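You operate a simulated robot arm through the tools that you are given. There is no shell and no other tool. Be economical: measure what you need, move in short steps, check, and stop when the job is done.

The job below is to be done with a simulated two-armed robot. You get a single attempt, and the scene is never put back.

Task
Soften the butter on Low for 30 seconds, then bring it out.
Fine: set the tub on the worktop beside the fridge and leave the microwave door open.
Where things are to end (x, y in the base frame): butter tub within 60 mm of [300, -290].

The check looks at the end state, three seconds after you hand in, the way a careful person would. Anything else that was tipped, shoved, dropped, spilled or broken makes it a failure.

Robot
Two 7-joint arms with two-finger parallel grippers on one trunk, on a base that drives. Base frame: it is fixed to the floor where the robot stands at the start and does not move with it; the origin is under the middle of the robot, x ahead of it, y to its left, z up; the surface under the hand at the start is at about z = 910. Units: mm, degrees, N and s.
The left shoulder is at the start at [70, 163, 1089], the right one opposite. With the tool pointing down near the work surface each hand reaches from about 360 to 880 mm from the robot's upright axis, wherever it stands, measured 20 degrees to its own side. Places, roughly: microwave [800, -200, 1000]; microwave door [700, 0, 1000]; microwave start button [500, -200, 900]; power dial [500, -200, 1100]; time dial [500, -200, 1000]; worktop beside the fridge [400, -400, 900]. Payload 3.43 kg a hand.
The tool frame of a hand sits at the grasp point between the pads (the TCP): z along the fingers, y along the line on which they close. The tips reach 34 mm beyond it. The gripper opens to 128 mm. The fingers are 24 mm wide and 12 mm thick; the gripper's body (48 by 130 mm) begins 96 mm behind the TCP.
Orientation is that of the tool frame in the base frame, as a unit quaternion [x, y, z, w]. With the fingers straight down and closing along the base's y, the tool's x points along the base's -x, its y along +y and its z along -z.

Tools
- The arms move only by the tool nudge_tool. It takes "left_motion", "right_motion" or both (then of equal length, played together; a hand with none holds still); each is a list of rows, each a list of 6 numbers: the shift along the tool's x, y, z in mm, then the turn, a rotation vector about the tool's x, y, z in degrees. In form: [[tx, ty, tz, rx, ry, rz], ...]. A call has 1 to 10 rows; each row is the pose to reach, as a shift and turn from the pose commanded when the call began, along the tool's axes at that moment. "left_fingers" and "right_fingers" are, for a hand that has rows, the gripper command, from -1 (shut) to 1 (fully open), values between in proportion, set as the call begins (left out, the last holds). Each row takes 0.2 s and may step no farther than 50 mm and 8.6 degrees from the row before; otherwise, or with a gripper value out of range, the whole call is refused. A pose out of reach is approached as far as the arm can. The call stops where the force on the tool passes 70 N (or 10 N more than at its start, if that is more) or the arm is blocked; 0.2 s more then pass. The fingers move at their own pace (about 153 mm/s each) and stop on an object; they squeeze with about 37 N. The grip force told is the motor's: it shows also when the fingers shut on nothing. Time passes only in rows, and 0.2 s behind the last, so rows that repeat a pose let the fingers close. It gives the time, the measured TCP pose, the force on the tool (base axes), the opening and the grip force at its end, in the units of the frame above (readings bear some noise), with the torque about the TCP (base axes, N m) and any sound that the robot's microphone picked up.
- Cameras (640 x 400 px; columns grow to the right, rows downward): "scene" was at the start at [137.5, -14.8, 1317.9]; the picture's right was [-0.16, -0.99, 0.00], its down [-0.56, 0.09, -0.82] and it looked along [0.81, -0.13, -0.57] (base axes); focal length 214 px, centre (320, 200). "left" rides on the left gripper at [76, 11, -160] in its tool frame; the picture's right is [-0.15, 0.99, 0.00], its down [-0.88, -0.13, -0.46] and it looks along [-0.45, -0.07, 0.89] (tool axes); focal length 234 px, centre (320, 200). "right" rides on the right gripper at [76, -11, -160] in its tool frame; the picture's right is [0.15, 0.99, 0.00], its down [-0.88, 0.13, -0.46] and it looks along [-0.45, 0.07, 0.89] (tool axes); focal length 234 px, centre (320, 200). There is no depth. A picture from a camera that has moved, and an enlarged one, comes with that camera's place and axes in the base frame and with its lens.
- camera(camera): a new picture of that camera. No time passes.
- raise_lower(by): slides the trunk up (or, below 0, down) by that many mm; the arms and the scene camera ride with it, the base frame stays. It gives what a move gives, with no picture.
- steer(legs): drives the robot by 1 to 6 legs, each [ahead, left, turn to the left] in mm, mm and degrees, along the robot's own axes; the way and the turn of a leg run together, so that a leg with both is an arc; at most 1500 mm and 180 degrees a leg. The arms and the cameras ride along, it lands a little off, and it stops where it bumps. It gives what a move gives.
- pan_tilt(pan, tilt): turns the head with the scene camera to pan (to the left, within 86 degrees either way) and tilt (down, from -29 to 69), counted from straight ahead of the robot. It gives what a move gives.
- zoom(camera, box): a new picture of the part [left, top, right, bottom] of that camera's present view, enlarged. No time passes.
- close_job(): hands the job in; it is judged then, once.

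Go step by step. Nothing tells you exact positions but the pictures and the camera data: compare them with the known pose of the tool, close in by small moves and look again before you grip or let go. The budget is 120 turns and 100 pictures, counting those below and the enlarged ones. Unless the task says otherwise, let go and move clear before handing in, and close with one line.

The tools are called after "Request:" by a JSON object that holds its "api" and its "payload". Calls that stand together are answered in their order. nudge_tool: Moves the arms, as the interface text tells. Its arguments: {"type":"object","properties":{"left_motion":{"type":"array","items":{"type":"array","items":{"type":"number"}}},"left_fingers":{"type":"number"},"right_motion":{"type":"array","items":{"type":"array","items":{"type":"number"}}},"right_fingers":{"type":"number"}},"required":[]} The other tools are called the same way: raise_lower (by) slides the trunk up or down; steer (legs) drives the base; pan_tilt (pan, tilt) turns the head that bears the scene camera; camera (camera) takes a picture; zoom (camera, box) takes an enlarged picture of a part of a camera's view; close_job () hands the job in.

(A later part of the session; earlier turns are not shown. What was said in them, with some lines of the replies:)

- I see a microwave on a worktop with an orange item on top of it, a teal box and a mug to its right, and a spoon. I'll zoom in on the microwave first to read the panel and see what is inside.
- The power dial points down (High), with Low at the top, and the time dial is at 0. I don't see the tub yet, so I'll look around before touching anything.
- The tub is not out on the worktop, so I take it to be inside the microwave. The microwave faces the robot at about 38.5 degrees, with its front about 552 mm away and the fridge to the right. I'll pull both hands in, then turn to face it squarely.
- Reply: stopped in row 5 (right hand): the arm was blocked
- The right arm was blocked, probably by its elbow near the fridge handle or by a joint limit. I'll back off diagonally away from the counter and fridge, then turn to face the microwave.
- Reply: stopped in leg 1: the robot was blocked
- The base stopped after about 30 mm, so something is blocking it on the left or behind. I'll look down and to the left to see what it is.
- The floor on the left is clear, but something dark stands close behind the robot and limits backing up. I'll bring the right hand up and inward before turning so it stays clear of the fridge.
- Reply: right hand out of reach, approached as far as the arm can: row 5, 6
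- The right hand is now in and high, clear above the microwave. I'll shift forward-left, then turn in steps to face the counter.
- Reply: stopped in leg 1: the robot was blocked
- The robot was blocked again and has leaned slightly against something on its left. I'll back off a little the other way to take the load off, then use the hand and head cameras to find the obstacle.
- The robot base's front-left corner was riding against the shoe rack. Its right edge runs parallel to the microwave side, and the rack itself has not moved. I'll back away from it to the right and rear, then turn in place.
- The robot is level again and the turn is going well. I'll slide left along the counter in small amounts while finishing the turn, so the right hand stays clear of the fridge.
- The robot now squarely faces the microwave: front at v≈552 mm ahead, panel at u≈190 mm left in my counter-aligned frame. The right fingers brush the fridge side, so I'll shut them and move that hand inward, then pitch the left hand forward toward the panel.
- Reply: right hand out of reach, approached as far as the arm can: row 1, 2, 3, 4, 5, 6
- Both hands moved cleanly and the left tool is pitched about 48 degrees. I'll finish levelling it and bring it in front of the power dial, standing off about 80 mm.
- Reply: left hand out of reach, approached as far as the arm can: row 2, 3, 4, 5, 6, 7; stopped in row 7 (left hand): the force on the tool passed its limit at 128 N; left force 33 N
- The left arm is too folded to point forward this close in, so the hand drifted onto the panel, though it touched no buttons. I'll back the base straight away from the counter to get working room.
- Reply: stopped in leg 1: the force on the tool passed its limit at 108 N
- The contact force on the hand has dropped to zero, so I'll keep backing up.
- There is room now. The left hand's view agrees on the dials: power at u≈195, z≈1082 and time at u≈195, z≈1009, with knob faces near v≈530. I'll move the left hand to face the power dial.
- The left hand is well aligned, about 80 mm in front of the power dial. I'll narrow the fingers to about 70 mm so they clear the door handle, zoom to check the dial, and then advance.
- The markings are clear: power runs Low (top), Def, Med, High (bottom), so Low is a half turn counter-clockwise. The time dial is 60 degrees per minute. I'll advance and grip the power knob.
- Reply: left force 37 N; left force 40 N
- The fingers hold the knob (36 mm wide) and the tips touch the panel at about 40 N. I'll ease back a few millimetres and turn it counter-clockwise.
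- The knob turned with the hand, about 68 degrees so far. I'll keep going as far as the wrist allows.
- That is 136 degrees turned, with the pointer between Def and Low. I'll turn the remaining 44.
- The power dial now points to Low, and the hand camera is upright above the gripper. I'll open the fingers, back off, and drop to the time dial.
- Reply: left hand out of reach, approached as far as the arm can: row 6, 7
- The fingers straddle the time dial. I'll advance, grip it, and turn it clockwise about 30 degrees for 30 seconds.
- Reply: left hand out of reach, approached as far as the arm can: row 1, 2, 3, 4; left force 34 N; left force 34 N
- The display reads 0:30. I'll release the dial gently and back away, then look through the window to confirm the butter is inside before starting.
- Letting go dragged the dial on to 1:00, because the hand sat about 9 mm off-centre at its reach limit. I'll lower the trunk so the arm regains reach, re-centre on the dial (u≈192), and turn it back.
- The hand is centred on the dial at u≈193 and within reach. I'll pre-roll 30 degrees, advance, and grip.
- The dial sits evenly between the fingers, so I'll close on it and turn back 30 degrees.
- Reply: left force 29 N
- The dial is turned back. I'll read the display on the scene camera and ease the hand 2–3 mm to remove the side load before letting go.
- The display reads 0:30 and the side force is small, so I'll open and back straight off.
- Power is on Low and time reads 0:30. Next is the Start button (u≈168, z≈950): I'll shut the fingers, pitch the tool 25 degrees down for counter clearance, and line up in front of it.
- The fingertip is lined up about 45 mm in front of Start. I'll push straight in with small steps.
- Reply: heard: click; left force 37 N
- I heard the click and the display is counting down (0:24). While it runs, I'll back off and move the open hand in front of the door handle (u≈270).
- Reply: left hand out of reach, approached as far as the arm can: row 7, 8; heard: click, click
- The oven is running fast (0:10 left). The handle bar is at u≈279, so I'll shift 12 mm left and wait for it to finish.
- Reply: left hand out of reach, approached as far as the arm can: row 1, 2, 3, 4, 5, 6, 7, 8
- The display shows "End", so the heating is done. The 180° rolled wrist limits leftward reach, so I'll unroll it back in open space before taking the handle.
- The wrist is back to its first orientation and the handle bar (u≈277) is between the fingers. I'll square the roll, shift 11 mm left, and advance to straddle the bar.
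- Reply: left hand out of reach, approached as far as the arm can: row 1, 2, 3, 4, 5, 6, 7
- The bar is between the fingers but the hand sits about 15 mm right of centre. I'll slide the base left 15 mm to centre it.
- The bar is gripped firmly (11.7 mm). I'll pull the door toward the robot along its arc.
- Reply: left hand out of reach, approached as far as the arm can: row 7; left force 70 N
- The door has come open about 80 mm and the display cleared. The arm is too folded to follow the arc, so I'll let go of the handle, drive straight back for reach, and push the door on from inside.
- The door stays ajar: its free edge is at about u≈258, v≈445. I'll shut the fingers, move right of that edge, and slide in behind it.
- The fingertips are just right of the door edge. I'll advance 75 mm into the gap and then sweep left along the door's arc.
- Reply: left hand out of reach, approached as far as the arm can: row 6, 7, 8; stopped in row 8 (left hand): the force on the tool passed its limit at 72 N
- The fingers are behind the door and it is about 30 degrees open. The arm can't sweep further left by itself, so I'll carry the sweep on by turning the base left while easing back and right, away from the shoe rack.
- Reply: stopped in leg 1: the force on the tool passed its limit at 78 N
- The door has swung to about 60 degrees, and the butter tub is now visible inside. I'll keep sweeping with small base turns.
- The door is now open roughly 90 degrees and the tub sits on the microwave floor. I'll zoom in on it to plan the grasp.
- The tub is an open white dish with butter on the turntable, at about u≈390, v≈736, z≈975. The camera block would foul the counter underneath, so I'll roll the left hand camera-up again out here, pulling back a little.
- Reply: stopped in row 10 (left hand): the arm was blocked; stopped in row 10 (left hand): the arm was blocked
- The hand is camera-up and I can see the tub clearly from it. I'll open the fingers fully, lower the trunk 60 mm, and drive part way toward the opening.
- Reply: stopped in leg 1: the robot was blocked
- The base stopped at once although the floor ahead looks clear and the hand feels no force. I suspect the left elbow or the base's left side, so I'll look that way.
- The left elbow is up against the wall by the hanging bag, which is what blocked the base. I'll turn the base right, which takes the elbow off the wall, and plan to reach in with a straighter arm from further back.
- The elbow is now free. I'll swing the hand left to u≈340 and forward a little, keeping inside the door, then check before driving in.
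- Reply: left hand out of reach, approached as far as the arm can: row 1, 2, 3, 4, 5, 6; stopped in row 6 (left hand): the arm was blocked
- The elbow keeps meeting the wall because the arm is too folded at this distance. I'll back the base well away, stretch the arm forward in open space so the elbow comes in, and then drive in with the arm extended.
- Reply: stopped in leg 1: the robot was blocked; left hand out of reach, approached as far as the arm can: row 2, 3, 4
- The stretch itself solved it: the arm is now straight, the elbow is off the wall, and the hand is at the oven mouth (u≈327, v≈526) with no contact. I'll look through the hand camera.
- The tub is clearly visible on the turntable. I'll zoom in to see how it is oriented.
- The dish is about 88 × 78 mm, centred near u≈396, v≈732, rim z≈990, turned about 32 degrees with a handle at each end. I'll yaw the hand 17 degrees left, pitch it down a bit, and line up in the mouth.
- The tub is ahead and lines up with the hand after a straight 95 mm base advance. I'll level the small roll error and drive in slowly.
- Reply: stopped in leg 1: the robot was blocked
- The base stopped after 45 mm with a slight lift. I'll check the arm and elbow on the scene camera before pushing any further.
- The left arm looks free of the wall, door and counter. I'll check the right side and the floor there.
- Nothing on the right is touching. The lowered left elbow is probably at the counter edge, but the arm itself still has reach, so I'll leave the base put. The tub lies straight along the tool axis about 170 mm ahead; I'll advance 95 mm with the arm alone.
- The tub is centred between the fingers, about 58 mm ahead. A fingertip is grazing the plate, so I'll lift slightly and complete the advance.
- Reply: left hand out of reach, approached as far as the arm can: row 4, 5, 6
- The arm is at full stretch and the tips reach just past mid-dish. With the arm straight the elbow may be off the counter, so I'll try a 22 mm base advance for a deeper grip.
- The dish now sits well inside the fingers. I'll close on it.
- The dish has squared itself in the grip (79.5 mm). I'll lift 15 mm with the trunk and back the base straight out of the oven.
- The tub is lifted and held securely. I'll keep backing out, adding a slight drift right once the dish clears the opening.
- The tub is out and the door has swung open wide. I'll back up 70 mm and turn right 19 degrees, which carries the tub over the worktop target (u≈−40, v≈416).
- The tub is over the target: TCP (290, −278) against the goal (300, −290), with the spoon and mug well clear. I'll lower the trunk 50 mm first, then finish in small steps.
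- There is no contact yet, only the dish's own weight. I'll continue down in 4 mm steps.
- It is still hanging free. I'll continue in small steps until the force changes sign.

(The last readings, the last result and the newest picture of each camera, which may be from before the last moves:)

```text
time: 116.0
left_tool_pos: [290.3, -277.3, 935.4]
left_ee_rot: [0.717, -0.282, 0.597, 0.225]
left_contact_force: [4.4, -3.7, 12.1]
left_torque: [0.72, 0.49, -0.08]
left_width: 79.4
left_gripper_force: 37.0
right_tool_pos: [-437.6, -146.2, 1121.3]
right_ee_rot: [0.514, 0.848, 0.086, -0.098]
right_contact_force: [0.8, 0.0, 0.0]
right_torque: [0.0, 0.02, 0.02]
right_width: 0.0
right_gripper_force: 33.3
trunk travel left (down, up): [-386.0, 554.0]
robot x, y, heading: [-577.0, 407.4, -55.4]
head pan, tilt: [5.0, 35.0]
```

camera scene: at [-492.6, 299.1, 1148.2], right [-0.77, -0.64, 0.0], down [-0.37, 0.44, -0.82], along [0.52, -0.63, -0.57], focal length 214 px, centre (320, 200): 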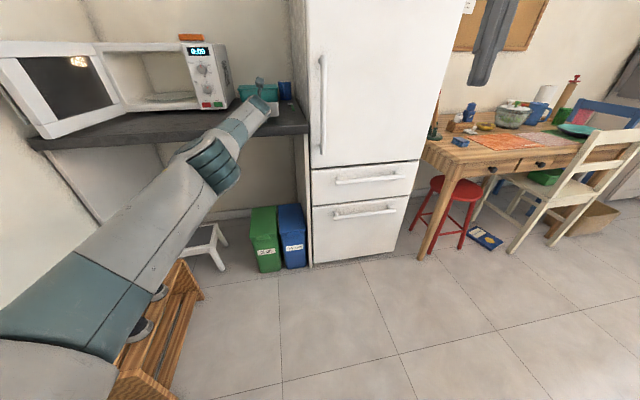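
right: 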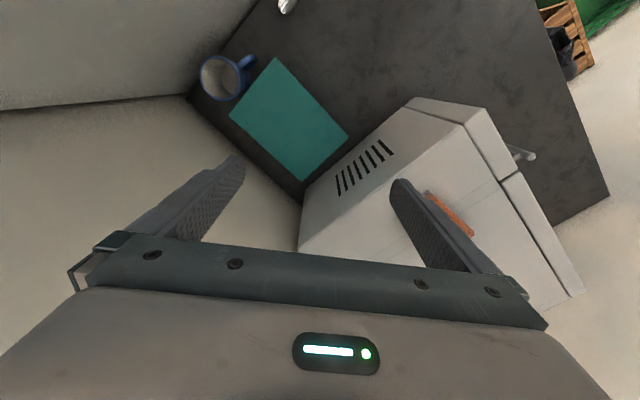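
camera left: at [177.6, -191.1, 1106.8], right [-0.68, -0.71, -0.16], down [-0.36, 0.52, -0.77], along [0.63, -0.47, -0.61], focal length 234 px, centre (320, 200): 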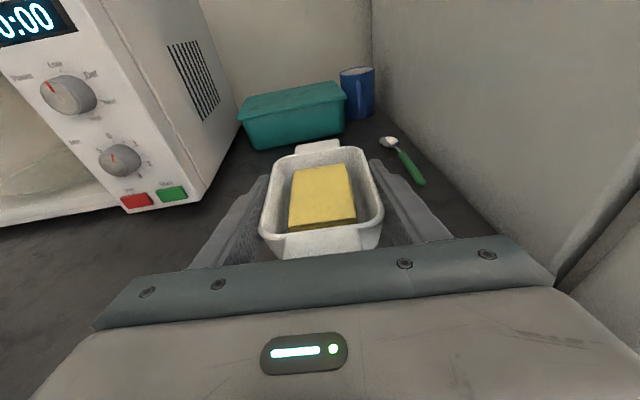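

The dish is resting on the worktop (12 N upward). I'll open the fingers and check before withdrawing.

Request:
{"api": "nudge_tool", "payload": {"left_motion": [[0, 0, 0, 0, 0, 0], [0, 0, 0, 0, 0, 0], [0, 0, 0, 0, 0, 0]], "left_fingers": 1}}

Request:
{"api": "camera", "payload": {"camera": "left"}}

```text
time: 116.8
left_tool_pos: [289.7, -276.5, 934.9]
left_ee_rot: [0.717, -0.283, 0.596, 0.225]
left_contact_force: [8.8, -8.1, 20.9]
left_torque: [1.0, 1.63, 0.14]
left_width: 127.9
left_gripper_force: 0.0
right_tool_pos: [-437.4, -144.9, 1120.4]
right_ee_rot: [0.515, 0.847, 0.086, -0.098]
right_contact_force: [0.1, 0.1, 0.5]
right_torque: [0.0, 0.01, 0.02]
right_width: 0.0
right_gripper_force: 33.7
trunk travel left (down, up): [-386.0, 554.0]
robot x, y, heading: [-579.3, 409.1, -55.0]
head pan, tilt: [5.0, 35.0]
```

```text
12 pictures are left
camera left: at [176.6, -189.7, 1040.9], right [-0.68, -0.71, -0.16], down [-0.36, 0.52, -0.78], along [0.63, -0.47, -0.61], focal length 234 px, centre (320, 200)
```

left: 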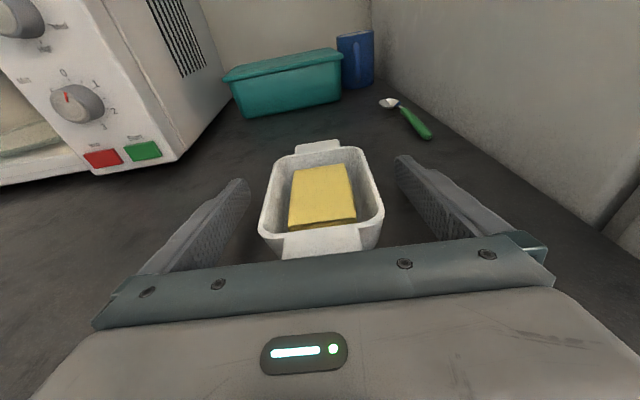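

The dish stands free and level on the worktop. I'll raise the hand 10 mm to unload the fingertips and back away along the finger direction so nothing touches the dish.

Request:
{"api": "raise_lower", "payload": {"by": 8}}

Request:
{"api": "steer", "payload": {"legs": [[-117, -27, 0], [-100, -15, 0]]}}

Request:
{"api": "camera", "payload": {"camera": "left"}}

Request:
{"api": "pan_tilt", "payload": {"pan": 15, "tilt": 30}}

Request:
{"api": "camera", "payload": {"camera": "scene"}}

```text
time: 117.4
left_tool_pos: [290.3, -278.1, 938.6]
left_ee_rot: [0.72, -0.283, 0.593, 0.223]
left_contact_force: [-0.1, 1.0, 0.0]
left_torque: [-0.02, -0.03, -0.02]
left_width: 128.1
left_gripper_force: 0.1
right_tool_pos: [-435.7, -145.6, 1128.0]
right_ee_rot: [0.514, 0.848, 0.085, -0.098]
right_contact_force: [-0.4, -0.2, -0.2]
right_torque: [0.01, -0.01, 0.02]
right_width: 0.0
right_gripper_force: 33.2
trunk travel left (down, up): [-394.0, 546.0]
robot x, y, heading: [-580.1, 409.8, -55.0]
head pan, tilt: [5.0, 35.0]
```

```text
time: 119.4
left_tool_pos: [132.7, -124.1, 940.5]
left_ee_rot: [0.719, -0.283, 0.594, 0.224]
left_contact_force: [0.0, 0.1, 0.4]
left_torque: [0.04, 0.02, 0.0]
left_width: 127.8
left_gripper_force: 0.0
right_tool_pos: [-594.8, 9.2, 1128.1]
right_ee_rot: [0.515, 0.847, 0.085, -0.099]
right_contact_force: [-0.4, 0.1, 0.2]
right_torque: [-0.03, 0.01, -0.01]
right_width: 0.1
right_gripper_force: 33.0
trunk travel left (down, up): [-394.0, 546.0]
robot x, y, heading: [-735.0, 563.7, -55.1]
head pan, tilt: [5.0, 35.0]
```

```text
11 pictures are left
camera left: at [19.0, -36.2, 1046.6], right [-0.68, -0.71, -0.16], down [-0.36, 0.52, -0.77], along [0.63, -0.47, -0.61], focal length 234 px, centre (320, 200)
```

left: 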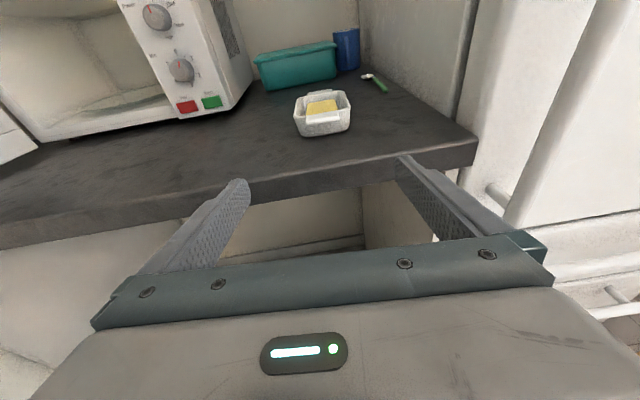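

```text
time: 120.1
left_tool_pos: [132.9, -123.6, 940.1]
left_ee_rot: [0.718, -0.283, 0.595, 0.224]
left_contact_force: [0.8, 0.1, -0.5]
left_torque: [0.0, -0.01, 0.0]
left_width: 128.0
left_gripper_force: 0.1
right_tool_pos: [-595.2, 8.5, 1128.1]
right_ee_rot: [0.515, 0.847, 0.086, -0.098]
right_contact_force: [0.8, -0.2, -0.2]
right_torque: [0.0, -0.01, 0.0]
right_width: 0.2
right_gripper_force: 32.3
trunk travel left (down, up): [-394.0, 546.0]
robot x, y, heading: [-739.0, 565.7, -55.2]
head pan, tilt: [15.0, 30.0]
```

```text
10 pictures are left
camera scene: at [-638.1, 462.5, 1149.0], right [-0.65, -0.76, 0.0], down [-0.38, 0.32, -0.87], along [0.66, -0.56, -0.5], focal length 214 px, centre (320, 200)
```

scene: 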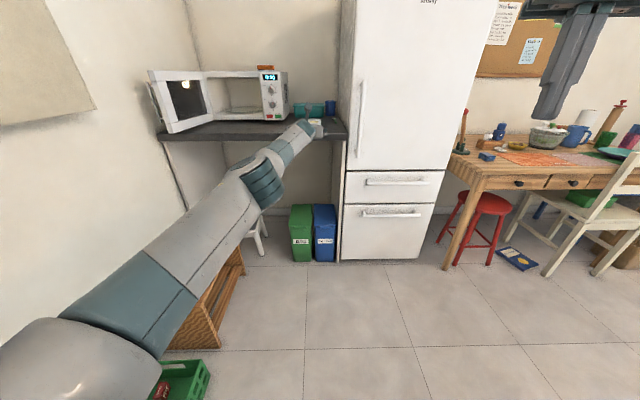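

The tub stands upright on the worktop at about (287, −275), within 60 mm of the goal. The microwave door is open, everything else is in place, and the hand is clear, so I'm handing in.

Request:
{"api": "close_job", "payload": {}}

```text
The job is handed in.
```

The butter ran on Low for 30 seconds until the display showed "End". The tub is now on the worktop beside the fridge at about (287, −275), roughly 20 mm from the target, and the microwave door is open.
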